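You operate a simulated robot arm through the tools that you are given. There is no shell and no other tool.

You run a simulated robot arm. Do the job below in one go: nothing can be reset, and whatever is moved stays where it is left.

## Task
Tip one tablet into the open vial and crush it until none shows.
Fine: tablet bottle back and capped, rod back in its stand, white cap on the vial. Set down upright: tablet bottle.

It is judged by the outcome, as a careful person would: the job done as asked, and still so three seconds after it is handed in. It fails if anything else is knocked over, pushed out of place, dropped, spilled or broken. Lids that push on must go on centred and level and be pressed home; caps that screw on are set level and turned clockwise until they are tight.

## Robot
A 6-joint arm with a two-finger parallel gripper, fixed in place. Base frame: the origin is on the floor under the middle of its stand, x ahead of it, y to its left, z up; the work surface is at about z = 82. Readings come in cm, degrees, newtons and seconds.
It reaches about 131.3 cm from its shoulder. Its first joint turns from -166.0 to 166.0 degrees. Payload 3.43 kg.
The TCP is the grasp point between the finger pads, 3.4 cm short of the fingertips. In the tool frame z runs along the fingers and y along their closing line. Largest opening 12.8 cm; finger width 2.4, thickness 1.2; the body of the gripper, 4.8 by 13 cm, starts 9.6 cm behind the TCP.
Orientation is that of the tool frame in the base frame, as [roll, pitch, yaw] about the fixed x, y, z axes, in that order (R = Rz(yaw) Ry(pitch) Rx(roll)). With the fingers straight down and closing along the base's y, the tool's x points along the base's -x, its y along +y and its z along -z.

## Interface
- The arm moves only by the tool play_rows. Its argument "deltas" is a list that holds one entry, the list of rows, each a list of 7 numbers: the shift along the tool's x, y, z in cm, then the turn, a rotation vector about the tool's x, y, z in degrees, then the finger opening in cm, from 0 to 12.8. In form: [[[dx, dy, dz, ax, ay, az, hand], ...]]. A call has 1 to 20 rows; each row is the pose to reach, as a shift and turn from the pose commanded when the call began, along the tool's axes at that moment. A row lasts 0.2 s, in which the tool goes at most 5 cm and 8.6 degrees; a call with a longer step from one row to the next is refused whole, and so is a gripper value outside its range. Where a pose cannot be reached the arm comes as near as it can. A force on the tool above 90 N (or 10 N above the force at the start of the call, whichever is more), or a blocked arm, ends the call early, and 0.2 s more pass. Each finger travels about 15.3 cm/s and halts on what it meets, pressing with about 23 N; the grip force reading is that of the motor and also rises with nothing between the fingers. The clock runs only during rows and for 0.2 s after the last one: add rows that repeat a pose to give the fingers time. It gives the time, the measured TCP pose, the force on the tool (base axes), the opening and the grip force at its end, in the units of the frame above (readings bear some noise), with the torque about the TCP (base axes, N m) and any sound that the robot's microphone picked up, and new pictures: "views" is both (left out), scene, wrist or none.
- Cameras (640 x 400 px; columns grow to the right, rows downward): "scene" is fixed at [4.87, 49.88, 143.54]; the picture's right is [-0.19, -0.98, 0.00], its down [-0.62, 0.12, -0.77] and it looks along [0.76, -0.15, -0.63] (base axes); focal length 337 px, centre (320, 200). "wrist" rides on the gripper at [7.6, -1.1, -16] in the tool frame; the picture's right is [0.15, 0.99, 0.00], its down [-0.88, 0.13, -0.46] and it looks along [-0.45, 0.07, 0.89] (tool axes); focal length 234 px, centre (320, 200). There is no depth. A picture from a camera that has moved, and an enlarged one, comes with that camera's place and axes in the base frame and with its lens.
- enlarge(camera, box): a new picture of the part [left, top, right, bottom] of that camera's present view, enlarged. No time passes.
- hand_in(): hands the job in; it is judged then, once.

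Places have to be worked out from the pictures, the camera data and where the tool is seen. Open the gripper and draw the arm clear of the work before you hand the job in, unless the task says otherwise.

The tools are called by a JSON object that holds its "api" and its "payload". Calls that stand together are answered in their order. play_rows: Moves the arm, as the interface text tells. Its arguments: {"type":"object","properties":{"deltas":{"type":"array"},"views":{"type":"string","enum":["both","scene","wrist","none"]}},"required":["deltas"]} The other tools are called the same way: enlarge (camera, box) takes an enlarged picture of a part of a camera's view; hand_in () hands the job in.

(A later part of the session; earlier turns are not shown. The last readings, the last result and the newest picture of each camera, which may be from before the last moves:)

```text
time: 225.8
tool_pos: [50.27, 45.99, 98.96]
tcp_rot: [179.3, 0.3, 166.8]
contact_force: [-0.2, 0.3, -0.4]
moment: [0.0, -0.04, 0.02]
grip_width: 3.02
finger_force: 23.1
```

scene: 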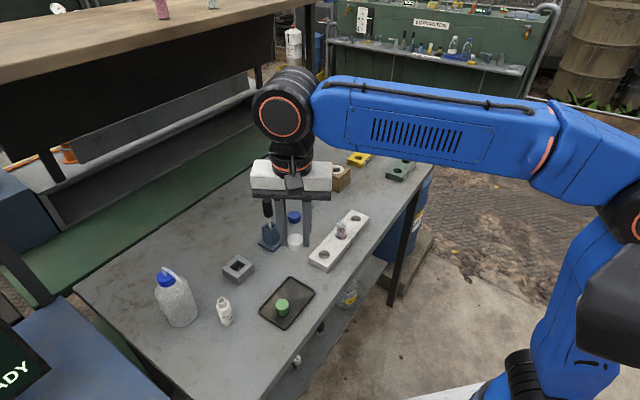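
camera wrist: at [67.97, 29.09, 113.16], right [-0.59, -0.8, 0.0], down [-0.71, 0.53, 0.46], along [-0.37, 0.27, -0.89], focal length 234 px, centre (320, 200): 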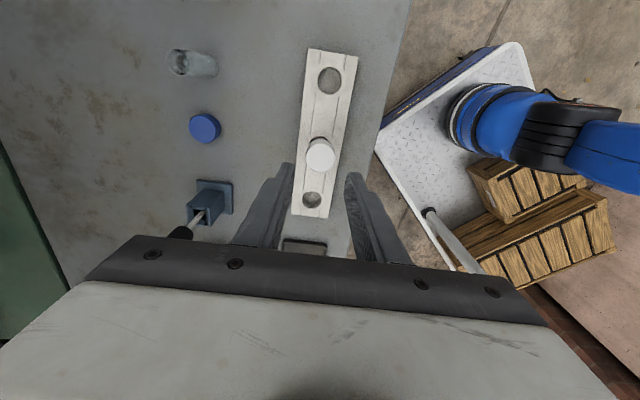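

Nearly level. I'll correct the small 0.7° tilt, move back above the vial and turn to yaw −90°.

{"api": "play_rows", "payload": {"deltas": [[[0, 0, 0, 0.7, 0.3, 0, 2.6], [-1.5, -1, 0, 0.7, 0.3, 0, 2.6], [-4, -2.6, 0, 0.7, 0.3, 0, 2.6], [-7, -4.5, 0, 0.7, 0.3, 0, 2.6], [-10, -6.5, 0, 0.7, 0.3, 0, 2.6], [-12.5, -8.2, 0, 0.7, 0.3, 0, 2.6], [-14, -9.2, 0, 0.7, 0.3, 0, 2.6], [-14.3, -9.35, 0, 0.7, 0.3, 0, 2.6], [-14.3, -9.35, 0, 0.7, 0.3, 0, 2.6]]], "views": "none"}}

{"api": "play_rows", "payload": {"deltas": [[[0, 0, 0, 0, 0, -8, 2.6], [0, 0, 0, 0, 0, -16, 2.6], [0, 0, 0, 0, 0, -24, 2.6], [0, 0, 0, 0, 0, -32, 2.6], [0, 0, 0, 0, 0, -40, 2.6], [0, 0, 0, 0, 0, -48, 2.6], [0, 0, 0, 0, 0, -56, 2.6], [0, 0, 0, 0, 0, -64, 2.6], [0, 0, 0, 0, 0, -72, 2.6], [0, 0, 0, 0, 0, -80, 2.6], [0, 0, 0, 0, 0, -88, 2.6], [0, 0, 0, 0, 0, -96, 2.6], [0, 0, 0.7, 0, 0, -103, 2.6], [0, 0, 1.4, 0, 0, -103, 2.6], [0, 0, 1.4, 0, 0, -103, 2.6]]], "views": "none"}}

{"api": "enlarge", "payload": {"camera": "wrist", "box": [285, 100, 355, 190]}}

{"api": "enlarge", "payload": {"camera": "scene", "box": [325, 190, 360, 245]}}

```text
time: 227.8
tool_pos: [61.89, 33.62, 98.87]
tcp_rot: [179.9, -0.1, 166.8]
contact_force: [0.3, 1.2, 0.0]
moment: [0.0, 0.02, -0.01]
grip_width: 3.03
finger_force: 23.6
```

```text
time: 231.0
tool_pos: [62.16, 33.42, 97.37]
tcp_rot: [179.8, 0.1, -90.2]
contact_force: [-0.4, 0.0, 0.0]
moment: [0.02, -0.01, -0.02]
grip_width: 3.03
finger_force: 23.0
```

```text
4.44 times, centred on (320, 145) of wrist
camera zoom: at [63.25, 25.97, 113.44], right [-0.99, -0.14, 0.0], down [-0.13, 0.88, 0.46], along [-0.07, 0.45, -0.89], focal length 1041 px, centre (320, 444)
```

zoom: 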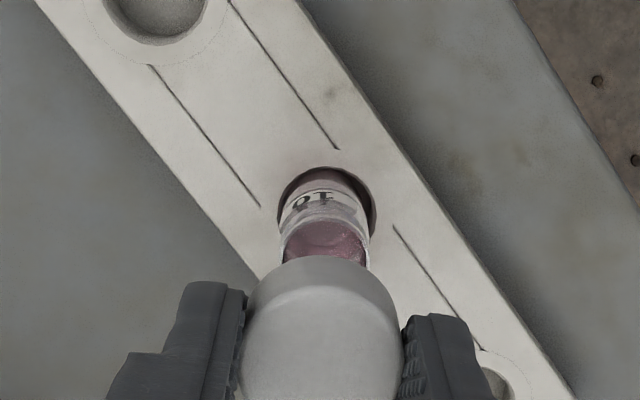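

```text
7.27 times, centred on (342, 218) of scene
camera zoom: at [4.87, 49.88, 143.54], right [-0.19, -0.98, 0.0], down [-0.62, 0.12, -0.77], along [0.76, -0.15, -0.63], focal length 2448 px, centre (156, 73)
```

zoom: 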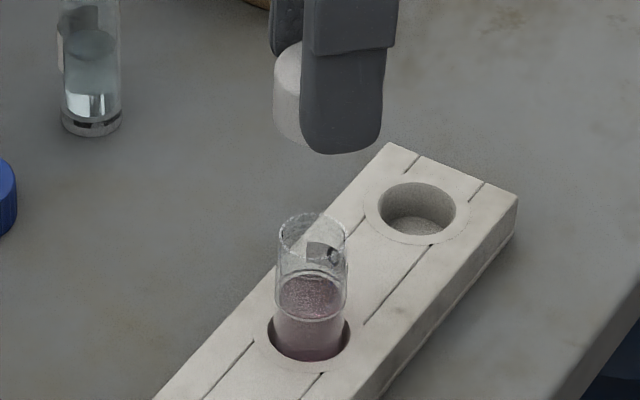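

Small corrections are needed: 1.2 mm toward −x and 0.8 mm toward +y. I'll apply them and lower to just above the rim.

{"api": "play_rows", "payload": {"deltas": [[[-0.08, 0.12, 0.5, 0, 0, 0, 2.6], [-0.08, 0.12, 1.5, 0, 0, 0, 2.6], [-0.08, 0.12, 2.5, 0, 0, 0, 2.6], [-0.08, 0.12, 3.3, 0, 0, 0, 2.6], [-0.08, 0.12, 3.6, 0, 0, 0, 2.6], [-0.08, 0.12, 3.6, 0, 0, 0, 2.6]]], "views": "none"}}

{"api": "enlarge", "payload": {"camera": "wrist", "box": [295, 120, 345, 190]}}

{"api": "enlarge", "payload": {"camera": "scene", "box": [325, 200, 360, 245]}}

```text
time: 232.4
tool_pos: [61.84, 33.6, 93.86]
tcp_rot: [179.9, 0.1, -90.1]
contact_force: [-0.3, 0.4, -0.3]
moment: [-0.01, -0.01, -0.03]
grip_width: 3.02
finger_force: 22.6
```

```text
5.71 times, centred on (320, 155) of wrist
camera zoom: at [62.98, 26.11, 109.85], right [-0.99, -0.14, 0.0], down [-0.13, 0.88, 0.46], along [-0.07, 0.45, -0.89], focal length 1338 px, centre (320, 457)
```

zoom: 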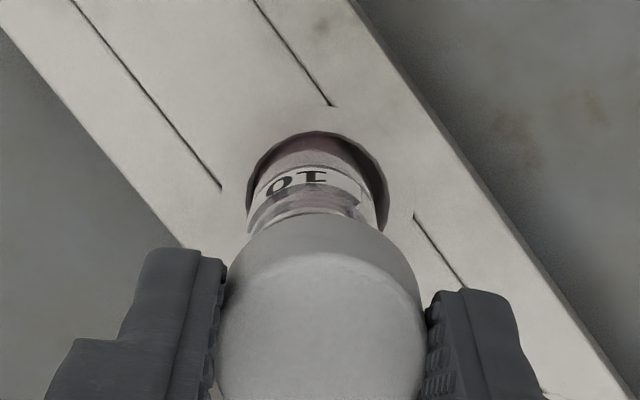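

```text
8.89 times, centred on (342, 222) of scene
camera zoom: at [4.87, 49.88, 143.54], right [-0.19, -0.98, 0.0], down [-0.62, 0.12, -0.77], along [0.76, -0.15, -0.63], focal length 2992 px, centre (120, 0)
```

zoom: 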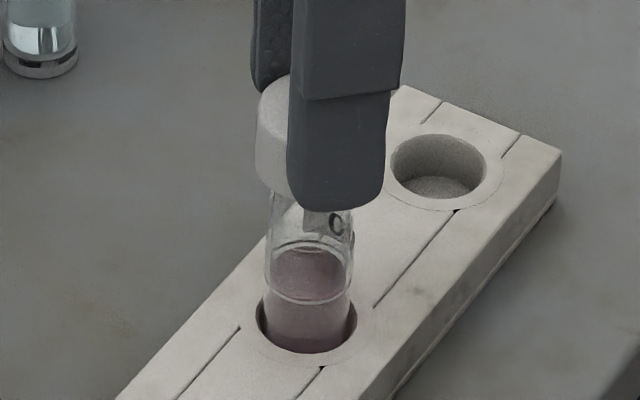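

Aligned within a millimetre. I'll lower the cap over the rim to the stop.

{"api": "play_rows", "payload": {"deltas": [[[0, -0.05, 0.3, 0, 0, 0, 2.6], [0, -0.05, 0.6, 0, 0, 0, 2.6], [0, -0.05, 0.9, 0, 0, 0, 2.6], [0, -0.05, 1.2, 0, 0, 0, 2.6], [0, -0.05, 1.5, 0, 0, 0, 2.6], [0, -0.05, 1.8, 0, 0, 0, 2.6], [0, -0.05, 2.0, 0, 0, 0, 2.6], [0, -0.05, 2.2, 0, 0, 0, 2.6], [0, -0.05, 2.2, 0, 0, 0, 2.6]]], "views": "none"}}

{"api": "play_rows", "payload": {"deltas": [[[0, 0, 0.1, 0, 0, 0, 2.6], [0, 0, 0.2, 0, 0, 0, 2.6], [0, 0, 0.2, 0, 0, 0, 2.6]]], "views": "none"}}

```text
time: 234.4
tool_pos: [61.93, 33.58, 91.68]
tcp_rot: [179.9, 0.2, -90.2]
contact_force: [-0.3, -0.4, -0.5]
moment: [0.01, -0.01, -0.01]
grip_width: 3.03
finger_force: 23.3
```

```text
time: 235.2
tool_pos: [61.93, 33.59, 91.46]
tcp_rot: [179.8, 0.1, -90.3]
contact_force: [0.3, -0.4, -0.3]
moment: [0.04, 0.0, 0.0]
grip_width: 3.02
finger_force: 22.9
```

{"api": "play_rows", "payload": {"deltas": [[[0, 0, 0.1, 0, 0, 0, 2.6], [0, 0, 0.2, 0, 0, 0, 2.6], [0, 0, 0.2, 0, 0, 0, 2.6]]], "views": "none"}}

{"api": "play_rows", "payload": {"deltas": [[[0, 0, 0.08, 0, 0, 0, 2.6], [0, 0, 0.15, 0, 0, 0, 2.6], [0, 0, 0.15, 0, 0, 0, 2.6]]], "views": "none"}}

{"api": "enlarge", "payload": {"camera": "scene", "box": [330, 210, 354, 242]}}

```text
time: 236.0
tool_pos: [61.9, 33.69, 91.37]
tcp_rot: [179.9, 0.0, -90.1]
contact_force: [-0.2, 0.3, -0.7]
moment: [-0.03, 0.0, -0.02]
grip_width: 3.04
finger_force: 23.0
```

```text
time: 236.8
tool_pos: [62.03, 33.68, 91.2]
tcp_rot: [179.9, 0.3, -90.2]
contact_force: [-0.4, 1.1, 12.2]
moment: [-0.02, 0.0, -0.01]
grip_width: 3.02
finger_force: 22.6
```

```text
12.50 times, centred on (342, 226) of scene
camera zoom: at [4.87, 49.88, 143.54], right [-0.19, -0.98, 0.0], down [-0.62, 0.12, -0.77], along [0.76, -0.15, -0.63], focal length 4207 px, centre (45, -125)
```

zoom: 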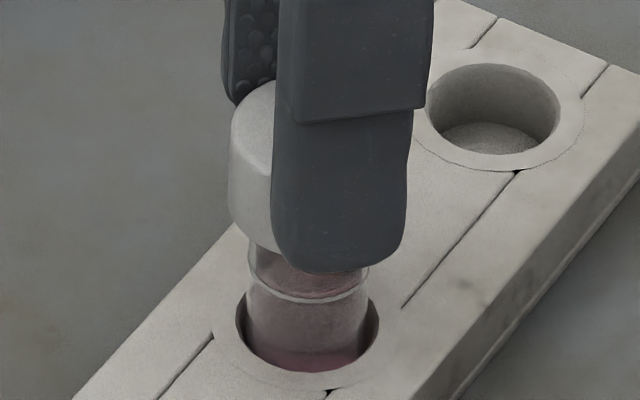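

Seated with 12 N. I'll release, rise, close the fingers and press squarely on top, now that it's well centred.

{"api": "play_rows", "payload": {"deltas": [[[0, 0, -0.03, 0, 0, 0, 2.8], [0, 0, -0.03, 0, 0, 0, 3.2], [0, 0, -0.03, 0, 0, 0, 3.8], [0, 0, -0.03, 0, 0, 0, 4.4], [0, 0, -1, 0, 0, 0, 4.4], [0, 0, -2.5, 0, 0, 0, 4.4], [0, 0, -4, 0, 0, 0, 4.4], [0, 0, -4.5, 0, 0, 0, 2], [0, 0, -4.5, 0, 0, 0, 0], [0, 0, -4.5, 0, 0, 0, 0], [0, 0, -4.5, 0, 0, 0, 0]]], "views": "none"}}

{"api": "enlarge", "payload": {"camera": "scene", "box": [325, 195, 360, 245]}}

{"api": "enlarge", "payload": {"camera": "wrist", "box": [290, 120, 350, 200]}}

```text
time: 239.2
tool_pos: [61.98, 33.54, 95.44]
tcp_rot: [180.0, 0.1, -90.2]
contact_force: [-0.6, -0.1, 0.0]
moment: [0.02, 0.01, 0.0]
grip_width: 0.0
finger_force: 23.3
```

```text
8.00 times, centred on (342, 220) of scene
camera zoom: at [4.87, 49.88, 143.54], right [-0.19, -0.98, 0.0], down [-0.62, 0.12, -0.77], along [0.76, -0.15, -0.63], focal length 2693 px, centre (140, 40)
```

zoom: 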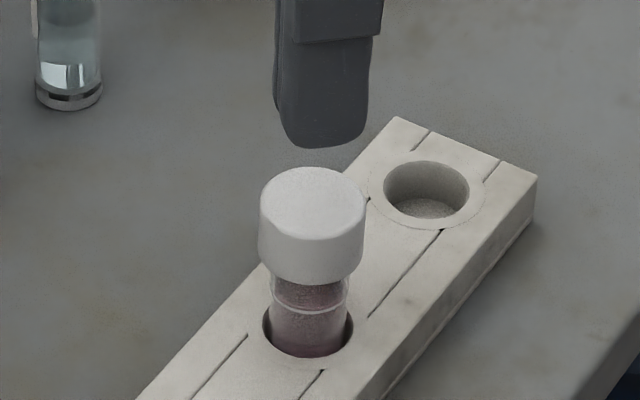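

```text
5.00 times, centred on (320, 160) of wrist
camera zoom: at [63.1, 26.06, 111.48], right [-0.99, -0.14, 0.0], down [-0.13, 0.88, 0.46], along [-0.07, 0.45, -0.89], focal length 1171 px, centre (320, 400)
```

zoom: 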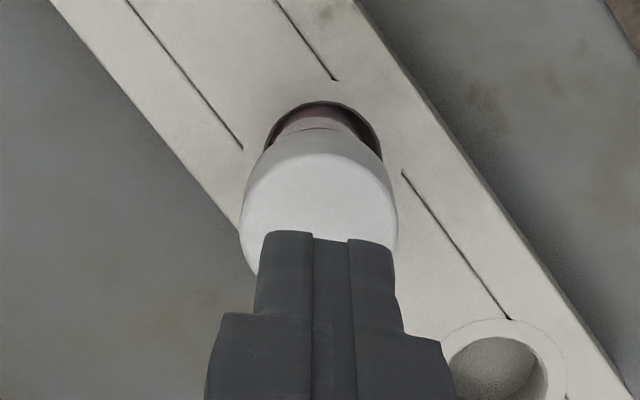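

The cap is level and the closed fingers are centred over it. I'll press down.

{"api": "play_rows", "payload": {"deltas": [[[0, 0, 0.6, 0, 0, 0, 0], [0, 0, 1.4, 0, 0, 0, 0], [0, 0, 2.1, 0, 0, 0, 0], [0, 0, 2.6, 0, 0, 0, 0], [0, 0, 2.8, 0, 0, 0, 0], [0, 0, 2.8, 0, 0, 0, 0]]], "views": "none"}}

{"api": "play_rows", "payload": {"deltas": [[[0, 0, 0.08, 0, 0, 0, 0], [0, 0, 0.16, 0, 0, 0, 0], [0, 0, 0.24, 0, 0, 0, 0], [0, 0, 0.24, 0, 0, 0, 0]]], "views": "none"}}

```text
time: 240.6
tool_pos: [61.97, 33.63, 93.0]
tcp_rot: [179.9, 0.2, -90.1]
contact_force: [0.6, 0.1, 0.1]
moment: [-0.01, 0.04, 0.02]
grip_width: 0.01
finger_force: 22.8
```

```text
time: 241.6
tool_pos: [62.03, 33.63, 92.61]
tcp_rot: [179.9, 0.0, -90.3]
contact_force: [0.1, 0.0, -0.4]
moment: [-0.05, 0.02, 0.02]
grip_width: 0.02
finger_force: 22.9
```

{"api": "play_rows", "payload": {"deltas": [[[0, 0, 0.08, 0, 0, 0, 0], [0, 0, 0.16, 0, 0, 0, 0], [0, 0, 0.16, 0, 0, 0, 0]]], "views": "none"}}

{"api": "play_rows", "payload": {"deltas": [[[0, 0, 0.08, 0, 0, 0, 0], [0, 0, 0.16, 0, 0, 0, 0], [0, 0, 0.16, 0, 0, 0, 0]]], "views": "none"}}

{"api": "play_rows", "payload": {"deltas": [[[0, 0, 0.06, 0, 0, 0, 0], [0, 0, 0.12, 0, 0, 0, 0], [0, 0, 0.12, 0, 0, 0, 0]]], "views": "none"}}

{"api": "enlarge", "payload": {"camera": "scene", "box": [330, 210, 354, 242]}}

```text
time: 242.4
tool_pos: [61.88, 33.6, 92.39]
tcp_rot: [-180.0, 0.2, -90.2]
contact_force: [0.8, 0.3, 17.8]
moment: [-0.01, -0.02, 0.01]
grip_width: 0.01
finger_force: 22.6
```

```text
time: 243.2
tool_pos: [61.79, 33.62, 92.46]
tcp_rot: [-179.9, 0.2, -90.2]
contact_force: [1.6, 2.0, 45.2]
moment: [0.03, -0.06, 0.0]
grip_width: 0.0
finger_force: 23.0
```

```text
time: 244.0
tool_pos: [61.84, 33.58, 92.26]
tcp_rot: [-179.9, 0.4, -90.2]
contact_force: [1.5, 3.5, 68.0]
moment: [0.15, -0.04, 0.01]
grip_width: 0.0
finger_force: 23.2
```

```text
12.50 times, centred on (342, 226) of scene
camera zoom: at [4.87, 49.88, 143.54], right [-0.19, -0.98, 0.0], down [-0.62, 0.12, -0.77], along [0.76, -0.15, -0.63], focal length 4207 px, centre (45, -125)
```

zoom: 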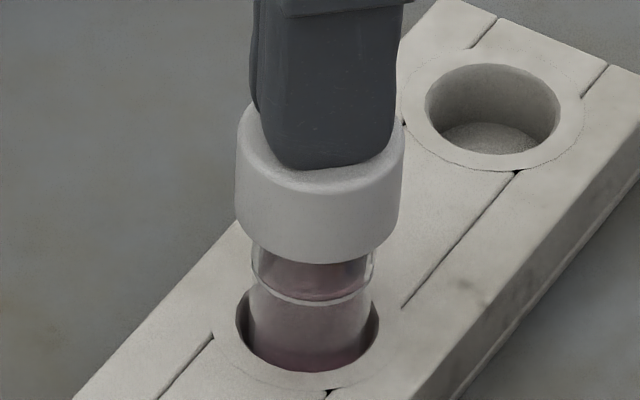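

At 68 N it is firmly bottomed out and level, so I take the white cap as pressed home. I'll back off and look at it.

{"api": "play_rows", "payload": {"deltas": [[[0, 0, -0.3, 0, 0, 0, 0], [0, 0, -1.5, 0, 0, 0, 0], [0, 0, -3.5, 0, 0, 0, 0], [0, 0, -5.5, 0, 0, 0, 2], [0, 0, -6.5, 0, 0, 0, 4.4], [0, 0, -6.5, 0, 0, 0, 4.4]]], "views": "both"}}

{"api": "enlarge", "payload": {"camera": "scene", "box": [330, 210, 354, 242]}}

{"api": "enlarge", "payload": {"camera": "scene", "box": [205, 275, 325, 335]}}

```text
time: 245.4
tool_pos: [61.95, 33.55, 98.65]
tcp_rot: [179.9, 0.2, -90.1]
contact_force: [-0.9, -0.1, -0.5]
moment: [0.0, -0.01, -0.01]
grip_width: 4.39
finger_force: 0.0
camera wrist: at [63.13, 26.05, 114.57], right [-0.99, -0.14, 0.0], down [-0.13, 0.88, 0.46], along [-0.07, 0.45, -0.89], focal length 234 px, centre (320, 200)
```

scene: 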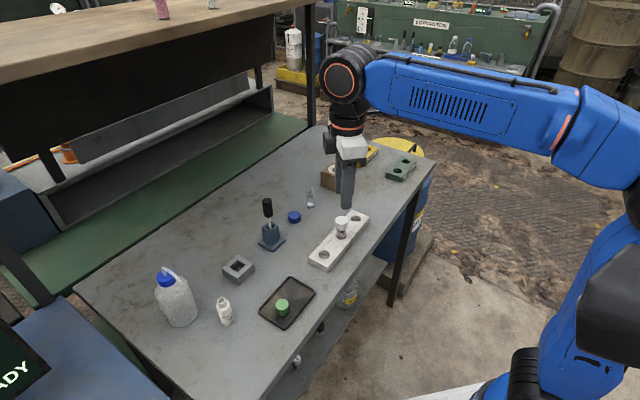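
wrist: 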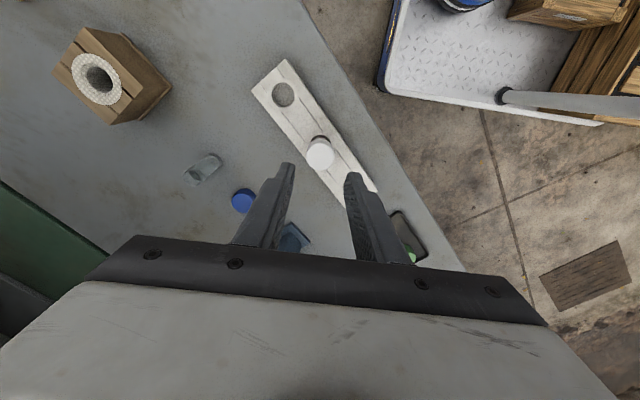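

```text
12.50 times, centred on (342, 226) of scene
camera zoom: at [4.87, 49.88, 143.54], right [-0.19, -0.98, 0.0], down [-0.62, 0.12, -0.77], along [0.76, -0.15, -0.63], focal length 4207 px, centre (45, -125)
```

zoom: 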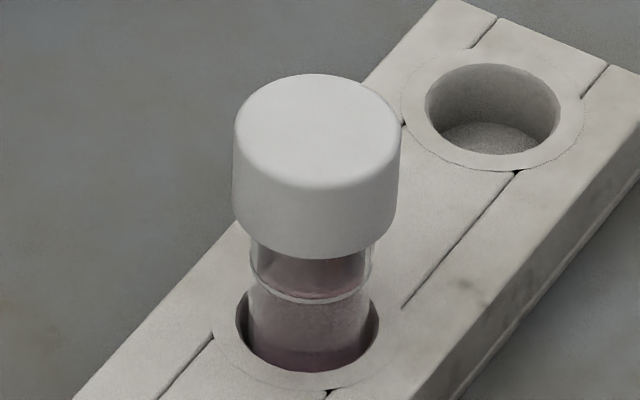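

```text
5.33 times, centred on (265, 305) of scene
camera zoom: at [4.87, 49.88, 143.54], right [-0.19, -0.98, 0.0], down [-0.62, 0.12, -0.77], along [0.76, -0.15, -0.63], focal length 1795 px, centre (613, -360)
```

zoom: 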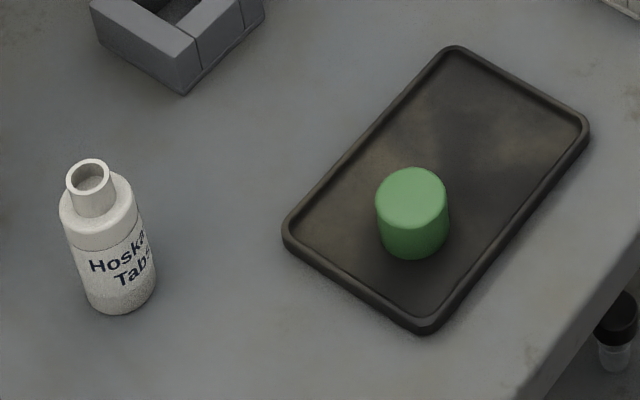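

The white cap is on, centred and level. Next the green cap: I'll move above it at about (45.1, 49.9) with yaw −45°.

{"api": "play_rows", "payload": {"deltas": [[[-0.8, 0.8, 0, 0, 0, -3, 4.4], [-2.5, 2.6, 0, 0, 0, -9, 4.4], [-5, 5.2, 0, 0, 0, -16, 4.4], [-7.5, 7.8, 0, 0, 0, -23, 4.4], [-10, 10.4, 0, 0, 0, -30, 4.4], [-12.5, 13, 0.5, 0, 0, -37, 4.4], [-14.8, 15.3, 1, 0, 0, -42, 4.4], [-16, 16.6, 1.5, 0, 0, -45, 4.4], [-16.3, 16.9, 1.5, 0, 0, -45, 4.4], [-16.3, 16.9, 1.5, 0, 0, -45, 4.4]]], "views": "wrist"}}

{"api": "enlarge", "payload": {"camera": "wrist", "box": [260, 90, 390, 210]}}

```text
time: 247.6
tool_pos: [45.16, 49.95, 97.2]
tcp_rot: [-180.0, 0.1, -45.3]
contact_force: [0.4, 0.8, -0.4]
moment: [0.0, 0.02, -0.01]
grip_width: 4.39
finger_force: 0.0
camera wrist: at [51.25, 45.34, 113.21], right [-0.6, -0.8, 0.0], down [-0.71, 0.53, 0.46], along [-0.37, 0.27, -0.89], focal length 234 px, centre (320, 200)
```

wrist: 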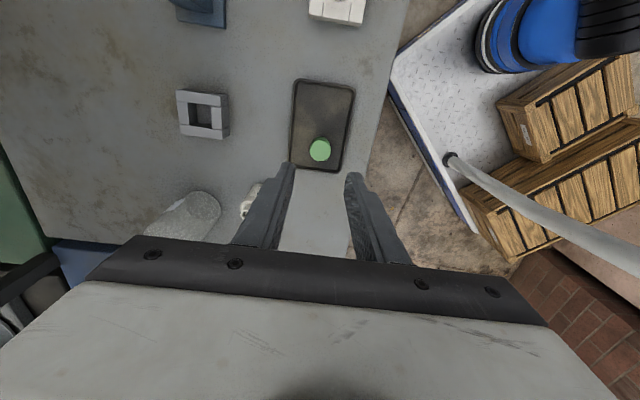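

```text
3.33 times, centred on (325, 150) of wrist
camera zoom: at [51.25, 45.34, 113.21], right [-0.6, -0.8, 0.0], down [-0.71, 0.53, 0.46], along [-0.37, 0.27, -0.89], focal length 781 px, centre (303, 367)
```

zoom: 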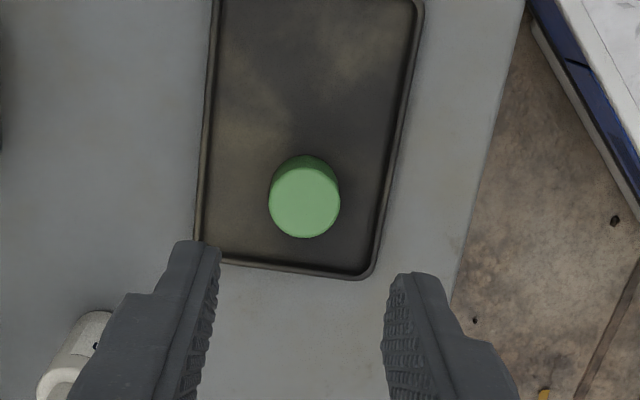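

The green cap is right under the finger centre. I'll descend, with the fingertips stopping above the tray rim.

{"api": "play_rows", "payload": {"deltas": [[[-0.05, 0.03, 1.5, 0, 0, 0, 4.2], [-0.1, 0.05, 3.5, 0, 0, 0, 4.2], [-0.15, 0.05, 5.5, 0, 0, 0, 4.2], [-0.15, 0.05, 7.5, 0, 0, 0, 4.2], [-0.15, 0.05, 9, 0, 0, 0, 4.2], [-0.15, 0.05, 9.8, 0, 0, 0, 4.2], [-0.15, 0.05, 9.8, 0, 0, 0, 4.2]]], "views": "none"}}

{"api": "enlarge", "payload": {"camera": "wrist", "box": [250, 110, 400, 250]}}

{"api": "enlarge", "payload": {"camera": "scene", "box": [245, 250, 325, 340]}}

```text
time: 249.2
tool_pos: [45.11, 50.01, 87.35]
tcp_rot: [180.0, 0.1, -45.1]
contact_force: [0.6, -0.2, -0.2]
moment: [0.0, -0.01, 0.01]
grip_width: 4.22
finger_force: 0.0
```

```text
2.86 times, centred on (325, 180) of wrist
camera zoom: at [51.33, 45.43, 103.42], right [-0.6, -0.8, 0.0], down [-0.71, 0.53, 0.46], along [-0.37, 0.27, -0.89], focal length 669 px, centre (306, 257)
```

zoom: 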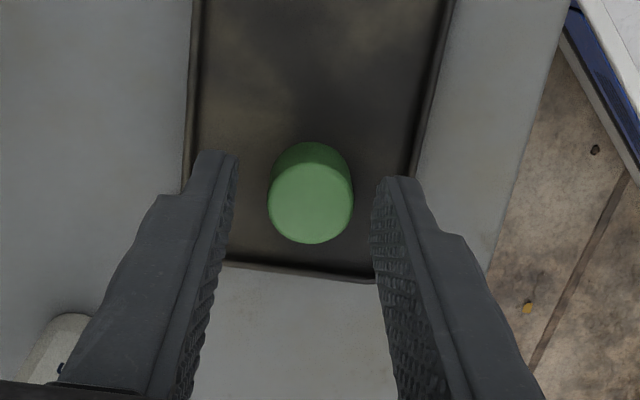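

```text
4.44 times, centred on (285, 295) of scene
camera zoom: at [4.87, 49.88, 143.54], right [-0.19, -0.98, 0.0], down [-0.62, 0.12, -0.77], along [0.76, -0.15, -0.63], focal length 1496 px, centre (476, -222)
```

zoom: 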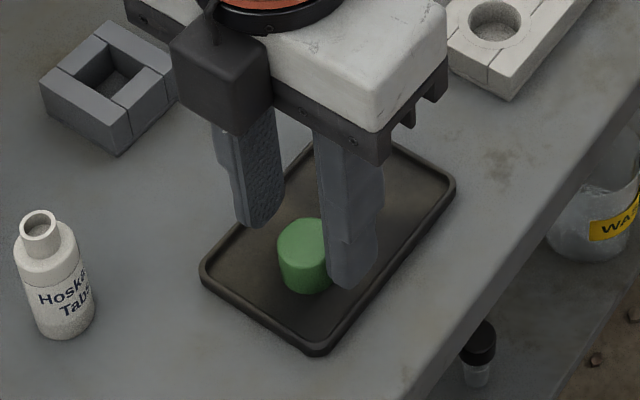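

Both views show the cap centred. I'll go down the last 0.65 cm and close.

{"api": "play_rows", "payload": {"deltas": [[[-0.03, 0.08, 0.3, 0, 0, 0, 4.2], [-0.03, 0.08, 0.65, 0, 0, 0, 4.2], [-0.03, 0.08, 0.65, 0, 0, 0, 3.6], [-0.03, 0.08, 0.65, 0, 0, 0, 3.1], [-0.03, 0.08, 0.65, 0, 0, 0, 2.7], [-0.03, 0.08, 0.65, 0, 0, 0, 2.2], [-0.03, 0.08, 0.65, 0, 0, 0, 2.2]]], "views": "none"}}

{"api": "enlarge", "payload": {"camera": "wrist", "box": [250, 110, 400, 250]}}

{"api": "enlarge", "payload": {"camera": "scene", "box": [245, 250, 325, 340]}}

```text
time: 250.8
tool_pos: [45.0, 50.02, 86.89]
tcp_rot: [-179.9, 0.1, -45.2]
contact_force: [0.4, 0.3, -0.5]
moment: [0.02, -0.03, -0.02]
grip_width: 2.46
finger_force: 22.9
```

```text
2.86 times, centred on (325, 180) of wrist
camera zoom: at [51.14, 45.47, 102.81], right [-0.6, -0.8, 0.0], down [-0.71, 0.53, 0.46], along [-0.37, 0.27, -0.89], focal length 669 px, centre (306, 257)
```

zoom: 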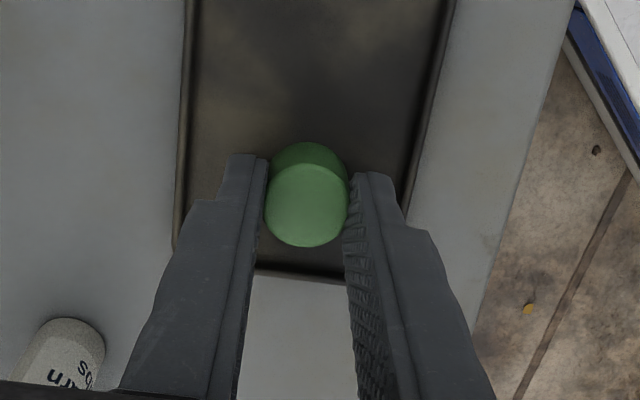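

```text
4.44 times, centred on (285, 295) of scene
camera zoom: at [4.87, 49.88, 143.54], right [-0.19, -0.98, 0.0], down [-0.62, 0.12, -0.77], along [0.76, -0.15, -0.63], focal length 1496 px, centre (476, -222)
```

zoom: 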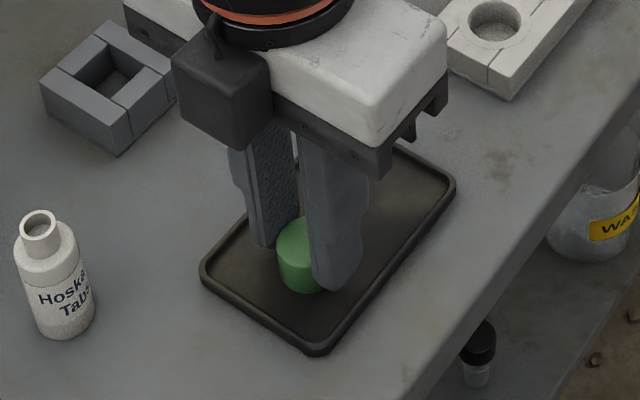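

The green cap is held at 2.46 cm. I'll lift it 10.5 cm and carry it above the bottle, turning to yaw −90° for good cross-views.

{"api": "play_rows", "payload": {"deltas": [[[0, 0, -0.6, 0, 0, 0, 2.2], [0, 0, -2, 0, 0, 0, 2.2], [0, 0, -4, 0, 0, 0, 2.2], [0, 0, -6.5, 0, 0, 0, 2.2], [0, 0, -9, 0, 0, 0, 2.2], [0, 0, -10.8, 0, 0, 0, 2.2], [-1, -0.9, -10.8, 0, 0, 6, 2.2], [-2.4, -2.2, -10.8, 0, 0, 13, 2.2], [-4, -3.6, -10.8, 0, 0, 20, 2.2], [-5.6, -5.1, -10.8, 0, 0, 27, 2.2], [-7, -6.4, -10.8, 0, 0, 34, 2.2], [-7.8, -7.1, -10.8, 0, 0, 41, 2.2], [-8.06, -7.35, -10.8, 0, 0, 45, 2.2], [-8.06, -7.35, -10.8, 0, 0, 45, 2.2]]], "views": "both"}}

{"api": "enlarge", "payload": {"camera": "wrist", "box": [270, 90, 370, 210]}}

{"api": "enlarge", "payload": {"camera": "scene", "box": [190, 245, 260, 335]}}

```text
time: 253.8
tool_pos: [44.43, 60.89, 97.55]
tcp_rot: [179.9, 0.2, -90.3]
contact_force: [0.4, 0.1, -0.3]
moment: [0.03, 0.05, -0.01]
grip_width: 2.45
finger_force: 23.3
camera wrist: at [45.59, 53.39, 113.5], right [-0.99, -0.14, 0.0], down [-0.13, 0.88, 0.46], along [-0.07, 0.45, -0.89], focal length 234 px, centre (320, 200)
```

scene: 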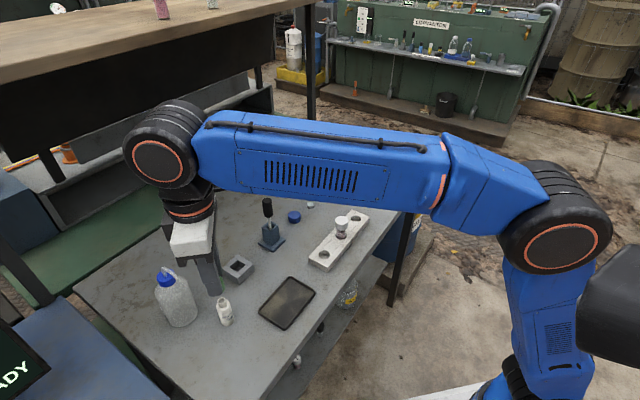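
wrist: 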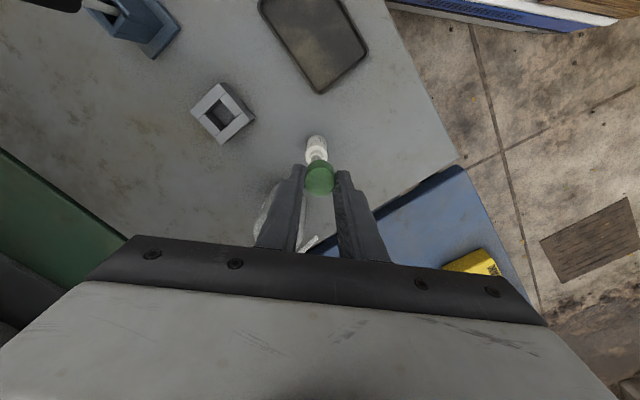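

```text
3.33 times, centred on (320, 150) of wrist
camera zoom: at [45.59, 53.39, 113.5], right [-0.99, -0.14, 0.0], down [-0.13, 0.88, 0.46], along [-0.07, 0.45, -0.89], focal length 781 px, centre (320, 367)
```

zoom: 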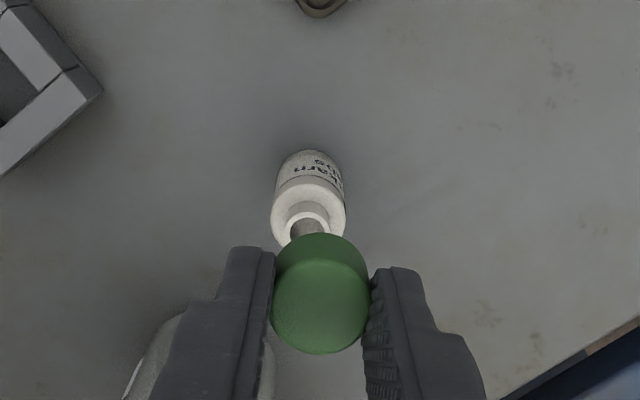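

```text
4.44 times, centred on (225, 290) of scene
camera zoom: at [4.87, 49.88, 143.54], right [-0.19, -0.98, 0.0], down [-0.62, 0.12, -0.77], along [0.76, -0.15, -0.63], focal length 1496 px, centre (742, -200)
```

zoom: 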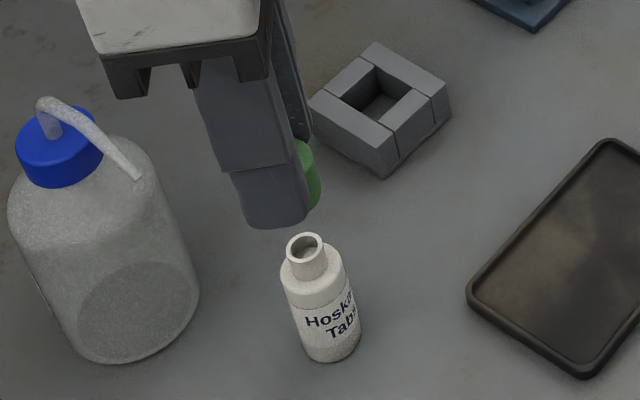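

The neck is about 0.42 cm toward +x and about 0.2 cm toward +y of the cap. I'll correct and lower to about 1 cm above the neck.

{"api": "play_rows", "payload": {"deltas": [[[-0.1, -0.2, 0, 0, 0, 0, 2.2], [-0.2, -0.42, 0.5, 0, 0, 0, 2.2], [-0.2, -0.42, 1.3, 0, 0, 0, 2.2], [-0.2, -0.42, 2.1, 0, 0, 0, 2.2], [-0.2, -0.42, 2.6, 0, 0, 0, 2.2], [-0.2, -0.42, 2.6, 0, 0, 0, 2.2]]], "views": "none"}}

{"api": "enlarge", "payload": {"camera": "wrist", "box": [285, 110, 355, 200]}}

{"api": "enlarge", "payload": {"camera": "scene", "box": [205, 265, 250, 325]}}

```text
time: 255.2
tool_pos: [44.75, 61.26, 94.86]
tcp_rot: [179.9, 0.1, -90.2]
contact_force: [-0.1, -0.3, -0.4]
moment: [0.02, -0.01, -0.02]
grip_width: 2.47
finger_force: 23.1
```

```text
4.44 times, centred on (320, 155) of wrist
camera zoom: at [45.92, 53.65, 110.9], right [-0.99, -0.14, 0.0], down [-0.13, 0.88, 0.46], along [-0.07, 0.45, -0.89], focal length 1041 px, centre (320, 400)
```

zoom: 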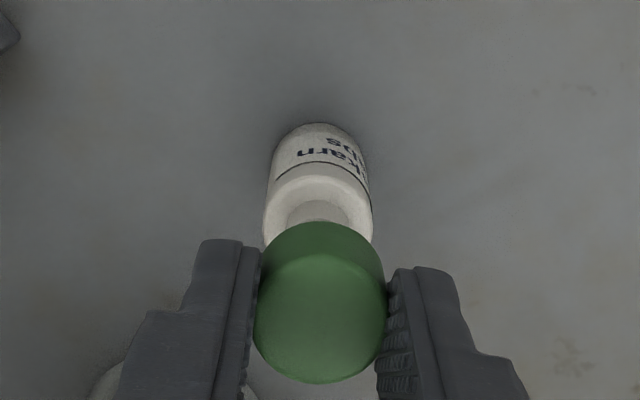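

```text
6.67 times, centred on (228, 295) of scene
camera zoom: at [4.87, 49.88, 143.54], right [-0.19, -0.98, 0.0], down [-0.62, 0.12, -0.77], along [0.76, -0.15, -0.63], focal length 2244 px, centre (937, -433)
```

zoom: 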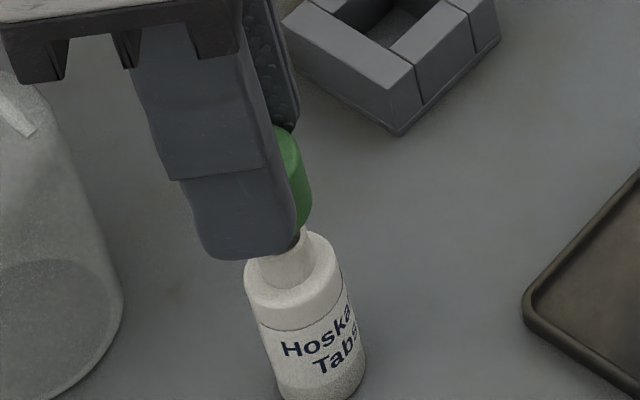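

The near finger blocks the scene view of the cap here. I'll rotate to yaw 0° (fingers closing along y) so the scene camera sees cap and neck between the fingers.

{"api": "play_rows", "payload": {"deltas": [[[0, -0.08, 0, 0, 0, -8, 2.2], [0, -0.08, 0, 0, 0, -16, 2.2], [0, -0.08, 0, 0, 0, -24, 2.2], [0, -0.08, 0, 0, 0, -32, 2.2], [0, -0.08, 0, 0, 0, -40, 2.2], [0, -0.08, 0, 0, 0, -48, 2.2], [0, -0.08, 0, 0, 0, -56, 2.2], [0, -0.08, 0, 0, 0, -64, 2.2], [0, -0.08, 0, 0, 0, -72, 2.2], [0, -0.08, 0, 0, 0, -80, 2.2], [0, -0.08, 0, 0, 0, -88, 2.2], [0, -0.08, 0, 0, 0, -90, 2.2], [0, -0.08, 0, 0, 0, -90, 2.2]]], "views": "none"}}

{"api": "enlarge", "payload": {"camera": "scene", "box": [205, 265, 250, 325]}}

{"api": "enlarge", "payload": {"camera": "wrist", "box": [285, 110, 355, 200]}}

```text
time: 258.0
tool_pos: [44.94, 61.16, 94.81]
tcp_rot: [-179.9, 0.1, -0.2]
contact_force: [-0.7, -0.4, 0.7]
moment: [-0.03, -0.05, -0.02]
grip_width: 2.45
finger_force: 22.6
```

```text
6.67 times, centred on (228, 295) of scene
camera zoom: at [4.87, 49.88, 143.54], right [-0.19, -0.98, 0.0], down [-0.62, 0.12, -0.77], along [0.76, -0.15, -0.63], focal length 2244 px, centre (937, -433)
```

zoom: 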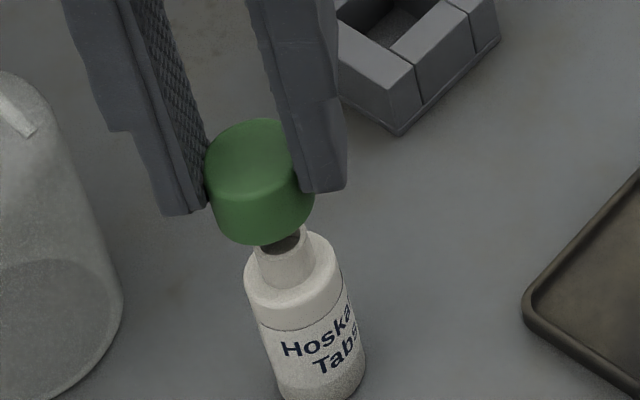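

```text
4.44 times, centred on (320, 155) of wrist
camera zoom: at [52.57, 62.29, 110.95], right [0.14, -0.99, 0.0], down [-0.88, -0.13, 0.46], along [-0.45, -0.06, -0.89], focal length 1041 px, centre (320, 400)
```

zoom: 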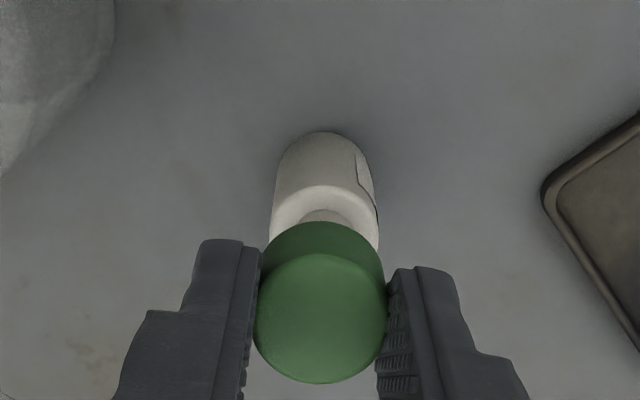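

A clear view. I'll zoom further for accurate cap and neck positions.

{"api": "enlarge", "payload": {"camera": "scene", "box": [216, 278, 236, 308]}}

{"api": "enlarge", "payload": {"camera": "wrist", "box": [303, 130, 337, 175]}}

```text
13.33 times, centred on (226, 293) of scene
camera zoom: at [4.87, 49.88, 143.54], right [-0.19, -0.98, 0.0], down [-0.62, 0.12, -0.77], along [0.76, -0.15, -0.63], focal length 4488 px, centre (1573, -1040)
```

zoom: 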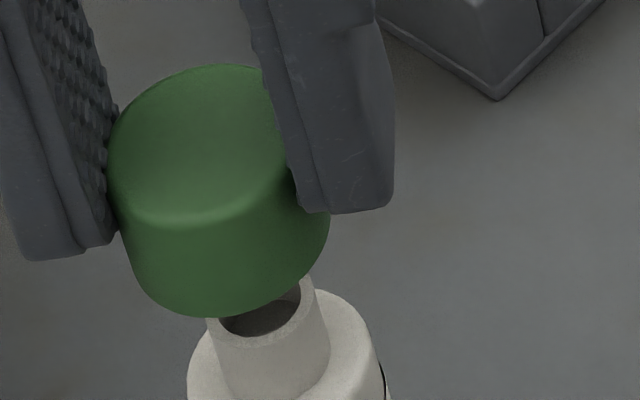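

```text
8.89 times, centred on (320, 152) of wrist
camera zoom: at [52.57, 62.29, 110.95], right [0.14, -0.99, 0.0], down [-0.88, -0.13, 0.46], along [-0.45, -0.06, -0.89], focal length 2082 px, centre (320, 622)
```

zoom: 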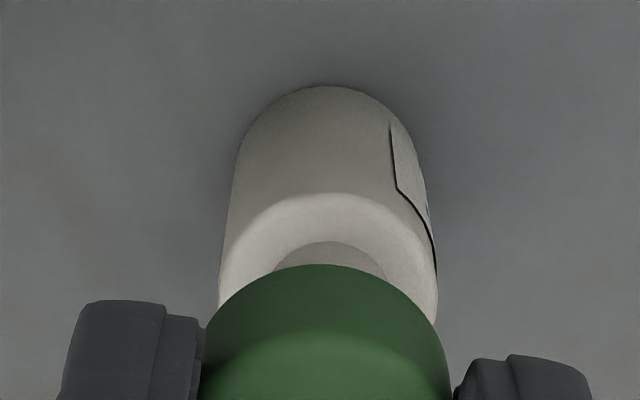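

Wrist and scene together suggest about 1 mm toward −y is needed. I'll apply it and lower so the cap is only a few millimetres above the neck for a sharper comparison.

{"api": "play_rows", "payload": {"deltas": [[[0, 0.1, 0.2, 0, 0, 0, 2.2], [0, 0.1, 0.5, 0, 0, 0, 2.2], [0, 0.1, 0.8, 0, 0, 0, 2.2], [0, 0.1, 0.8, 0, 0, 0, 2.2]]], "views": "none"}}

{"api": "enlarge", "payload": {"camera": "scene", "box": [216, 278, 236, 308]}}

{"api": "enlarge", "payload": {"camera": "wrist", "box": [300, 125, 340, 195]}}

```text
time: 259.0
tool_pos: [44.89, 61.02, 94.05]
tcp_rot: [-180.0, 0.1, -0.2]
contact_force: [-0.9, -0.5, -0.1]
moment: [0.03, 0.01, 0.01]
grip_width: 2.46
finger_force: 23.2
```

```text
13.33 times, centred on (226, 293) of scene
camera zoom: at [4.87, 49.88, 143.54], right [-0.19, -0.98, 0.0], down [-0.62, 0.12, -0.77], along [0.76, -0.15, -0.63], focal length 4488 px, centre (1573, -1040)
```

zoom: 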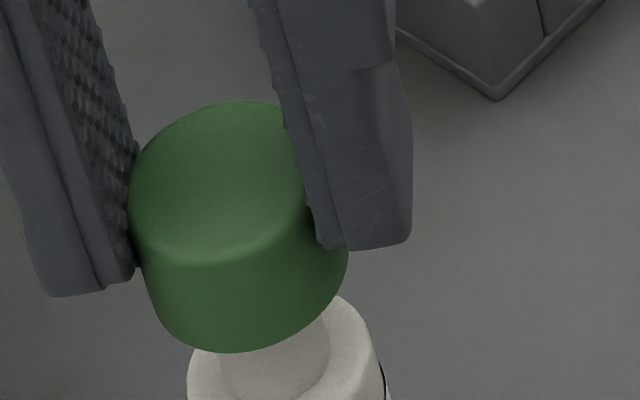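

```text
5.71 times, centred on (320, 160) of wrist
camera zoom: at [52.51, 62.17, 110.15], right [0.14, -0.99, 0.0], down [-0.88, -0.13, 0.46], along [-0.45, -0.06, -0.89], focal length 1338 px, centre (320, 429)
```

zoom: 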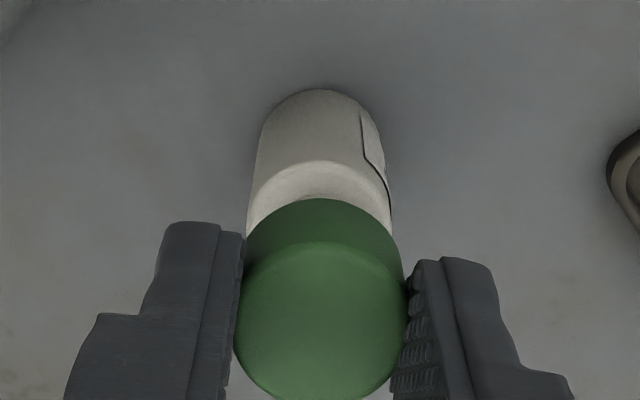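

Using the bias-corrected neck height (about 88.85), the cap is aligned within about 1 mm both ways. I'll lower in small steps, watching for contact.

{"api": "play_rows", "payload": {"deltas": [[[0, 0, 0.15, 0, 0, 0, 2.2], [0, 0, 0.3, 0, 0, 0, 2.2], [0, 0, 0.45, 0, 0, 0, 2.2], [0, 0, 0.55, 0, 0, 0, 2.2], [0, 0, 0.55, 0, 0, 0, 2.2]]], "views": "none"}}

{"api": "enlarge", "payload": {"camera": "scene", "box": [210, 275, 245, 325]}}

{"api": "enlarge", "payload": {"camera": "wrist", "box": [300, 125, 340, 195]}}

```text
time: 260.2
tool_pos: [44.89, 61.02, 93.69]
tcp_rot: [-179.9, 0.1, -0.1]
contact_force: [-0.4, -0.3, -0.6]
moment: [0.01, 0.01, 0.01]
grip_width: 2.49
finger_force: 22.9
```

```text
8.00 times, centred on (228, 300) of scene
camera zoom: at [4.87, 49.88, 143.54], right [-0.19, -0.98, 0.0], down [-0.62, 0.12, -0.77], along [0.76, -0.15, -0.63], focal length 2693 px, centre (1060, -600)
```

zoom: 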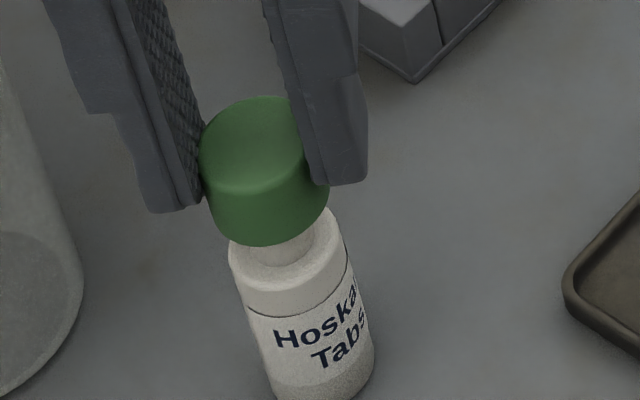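

```text
5.71 times, centred on (320, 160) of wrist
camera zoom: at [52.52, 62.14, 109.7], right [0.14, -0.99, 0.0], down [-0.88, -0.13, 0.46], along [-0.45, -0.06, -0.89], focal length 1338 px, centre (320, 429)
```

zoom: 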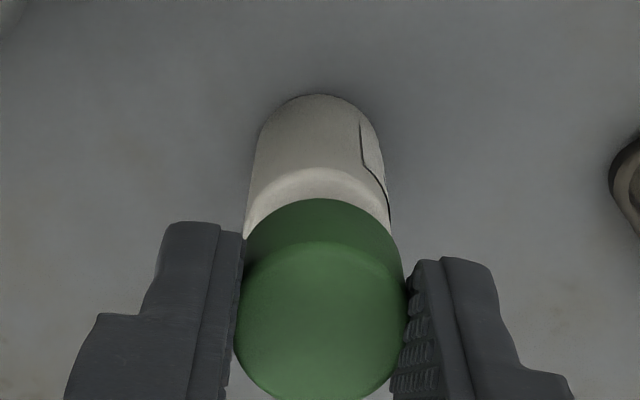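

Within about 1 mm by both views. I'll continue down gently; a contact at about z=93.2 would mean the rim is hitting the neck.

{"api": "play_rows", "payload": {"deltas": [[[0, 0, 0.08, 0, 0, 0, 2.2], [0, 0, 0.16, 0, 0, 0, 2.2], [0, 0, 0.2, 0, 0, 0, 2.2], [0, 0, 0.2, 0, 0, 0, 2.2]]], "views": "none"}}

{"api": "play_rows", "payload": {"deltas": [[[0, 0, 0.06, 0, 0, 0, 2.2], [0, 0, 0.12, 0, 0, 0, 2.2], [0, 0, 0.12, 0, 0, 0, 2.2]]], "views": "none"}}

{"api": "play_rows", "payload": {"deltas": [[[0, 0, 0.06, 0, 0, 0, 2.2], [0, 0, 0.12, 0, 0, 0, 2.2], [0, 0, 0.12, 0, 0, 0, 2.2]]], "views": "none"}}

{"api": "enlarge", "payload": {"camera": "scene", "box": [210, 275, 245, 325]}}

```text
time: 261.2
tool_pos: [44.96, 61.1, 93.38]
tcp_rot: [-179.9, 0.2, -0.2]
contact_force: [0.3, -0.4, 0.4]
moment: [0.02, -0.01, -0.01]
grip_width: 2.45
finger_force: 23.5
```

```text
time: 262.0
tool_pos: [44.99, 61.06, 93.14]
tcp_rot: [-179.9, 0.1, -0.2]
contact_force: [0.0, -0.4, 0.6]
moment: [-0.01, -0.03, 0.01]
grip_width: 2.46
finger_force: 23.4
```

```text
time: 262.8
tool_pos: [44.74, 61.03, 93.06]
tcp_rot: [-180.0, 0.0, -0.2]
contact_force: [0.5, 1.3, 0.0]
moment: [-0.02, 0.01, 0.04]
grip_width: 2.47
finger_force: 22.1
```

```text
8.00 times, centred on (228, 300) of scene
camera zoom: at [4.87, 49.88, 143.54], right [-0.19, -0.98, 0.0], down [-0.62, 0.12, -0.77], along [0.76, -0.15, -0.63], focal length 2693 px, centre (1060, -600)
```

zoom: 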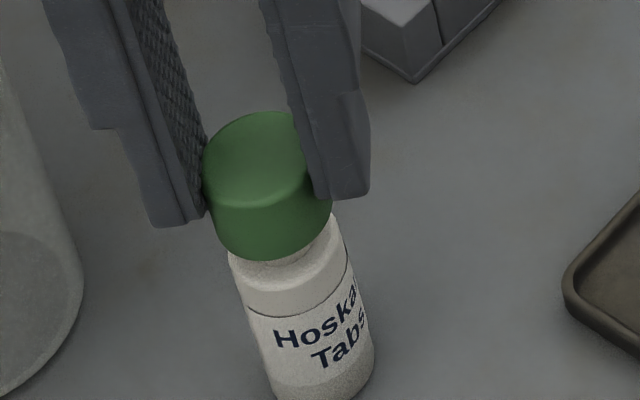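

No contact yet. I'll continue in small steps.

{"api": "play_rows", "payload": {"deltas": [[[0, 0, 0.06, 0, 0, 0, 2.2], [0, 0, 0.12, 0, 0, 0, 2.2], [0, 0, 0.12, 0, 0, 0, 2.2]]], "views": "none"}}

{"api": "play_rows", "payload": {"deltas": [[[0, 0, 0.06, 0, 0, 0, 2.2], [0, 0, 0.12, 0, 0, 0, 2.2], [0, 0, 0.12, 0, 0, 0, 2.2]]], "views": "none"}}

{"api": "play_rows", "payload": {"deltas": [[[0, 0, 0.06, 0, 0, 0, 2.2], [0, 0, 0.12, 0, 0, 0, 2.2], [0, 0, 0.12, 0, 0, 0, 2.2]]], "views": "none"}}

{"api": "enlarge", "payload": {"camera": "scene", "box": [210, 275, 245, 325]}}

{"api": "enlarge", "payload": {"camera": "wrist", "box": [300, 125, 340, 195]}}

```text
time: 263.6
tool_pos: [44.85, 61.06, 93.1]
tcp_rot: [-179.9, 0.1, -0.2]
contact_force: [0.0, -0.2, 0.0]
moment: [-0.01, 0.0, -0.02]
grip_width: 2.46
finger_force: 22.9
```

```text
time: 264.4
tool_pos: [44.91, 61.08, 92.92]
tcp_rot: [-179.9, 0.1, -0.1]
contact_force: [-0.1, -0.1, 0.0]
moment: [0.0, 0.0, -0.03]
grip_width: 2.47
finger_force: 23.3
```

```text
time: 265.2
tool_pos: [45.07, 61.05, 92.85]
tcp_rot: [-179.9, 0.1, -0.1]
contact_force: [-0.5, 0.2, -0.4]
moment: [-0.02, 0.03, -0.01]
grip_width: 2.43
finger_force: 22.5
```

```text
8.00 times, centred on (228, 300) of scene
camera zoom: at [4.87, 49.88, 143.54], right [-0.19, -0.98, 0.0], down [-0.62, 0.12, -0.77], along [0.76, -0.15, -0.63], focal length 2693 px, centre (1060, -600)
```

zoom: 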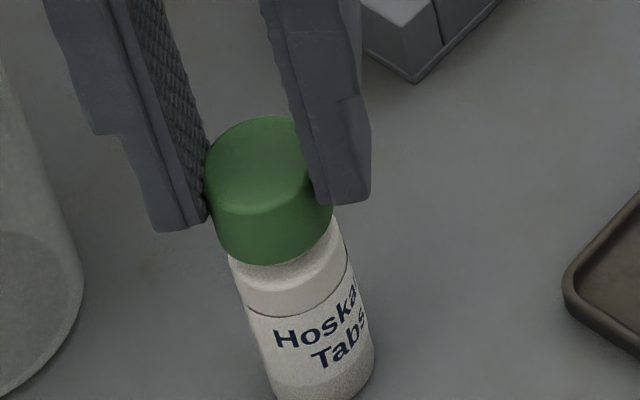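

```text
5.71 times, centred on (320, 160) of wrist
camera zoom: at [52.61, 62.2, 108.83], right [0.14, -0.99, 0.0], down [-0.88, -0.13, 0.46], along [-0.45, -0.06, -0.89], focal length 1338 px, centre (320, 429)
```

zoom: 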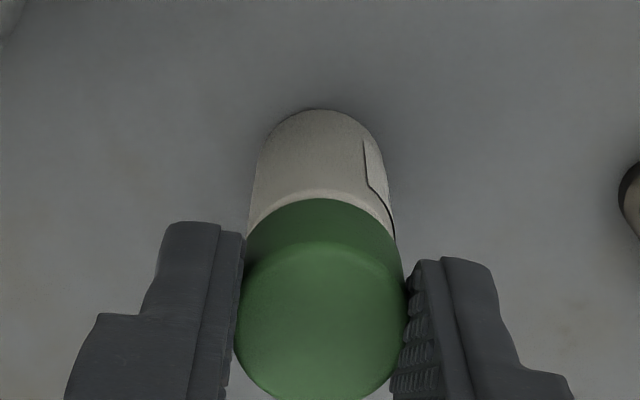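

The cap is sliding down around the neck with no contact, so it's centred. I'll continue to its stop.

{"api": "play_rows", "payload": {"deltas": [[[0, 0, 0.1, 0, 0, 0, 2.2], [0, 0, 0.2, 0, 0, 0, 2.2], [0, 0, 0.3, 0, 0, 0, 2.2], [0, 0, 0.3, 0, 0, 0, 2.2]]], "views": "none"}}

{"api": "play_rows", "payload": {"deltas": [[[0, 0, 0.1, 0, 0, 0, 2.2], [0, 0, 0.2, 0, 0, 0, 2.2], [0, 0, 0.2, 0, 0, 0, 2.2]]], "views": "none"}}

{"api": "play_rows", "payload": {"deltas": [[[0, 0, 0.1, 0, 0, 0, 2.2], [0, 0, 0.2, 0, 0, 0, 2.2], [0, 0, 0.2, 0, 0, 0, 2.2]]], "views": "none"}}

{"api": "enlarge", "payload": {"camera": "scene", "box": [210, 275, 245, 325]}}

```text
time: 266.2
tool_pos: [44.91, 60.93, 92.59]
tcp_rot: [-179.9, 0.1, -0.2]
contact_force: [0.0, -0.1, -0.2]
moment: [-0.03, 0.02, 0.04]
grip_width: 2.45
finger_force: 23.2
```

```text
time: 267.0
tool_pos: [44.96, 60.94, 92.25]
tcp_rot: [-179.9, 0.1, -0.1]
contact_force: [0.0, 0.4, 0.6]
moment: [-0.02, -0.01, -0.02]
grip_width: 2.46
finger_force: 23.5
```

```text
time: 267.8
tool_pos: [44.9, 60.99, 92.0]
tcp_rot: [-179.8, 0.1, -0.2]
contact_force: [-0.1, -0.6, 1.0]
moment: [0.03, 0.02, -0.03]
grip_width: 2.44
finger_force: 23.4
```

```text
8.00 times, centred on (228, 300) of scene
camera zoom: at [4.87, 49.88, 143.54], right [-0.19, -0.98, 0.0], down [-0.62, 0.12, -0.77], along [0.76, -0.15, -0.63], focal length 2693 px, centre (1060, -600)
```

zoom: 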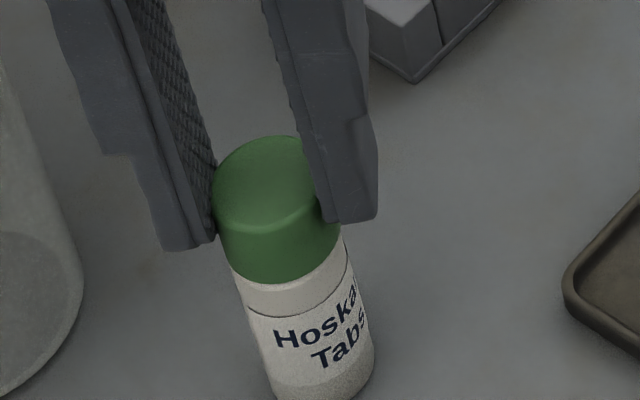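

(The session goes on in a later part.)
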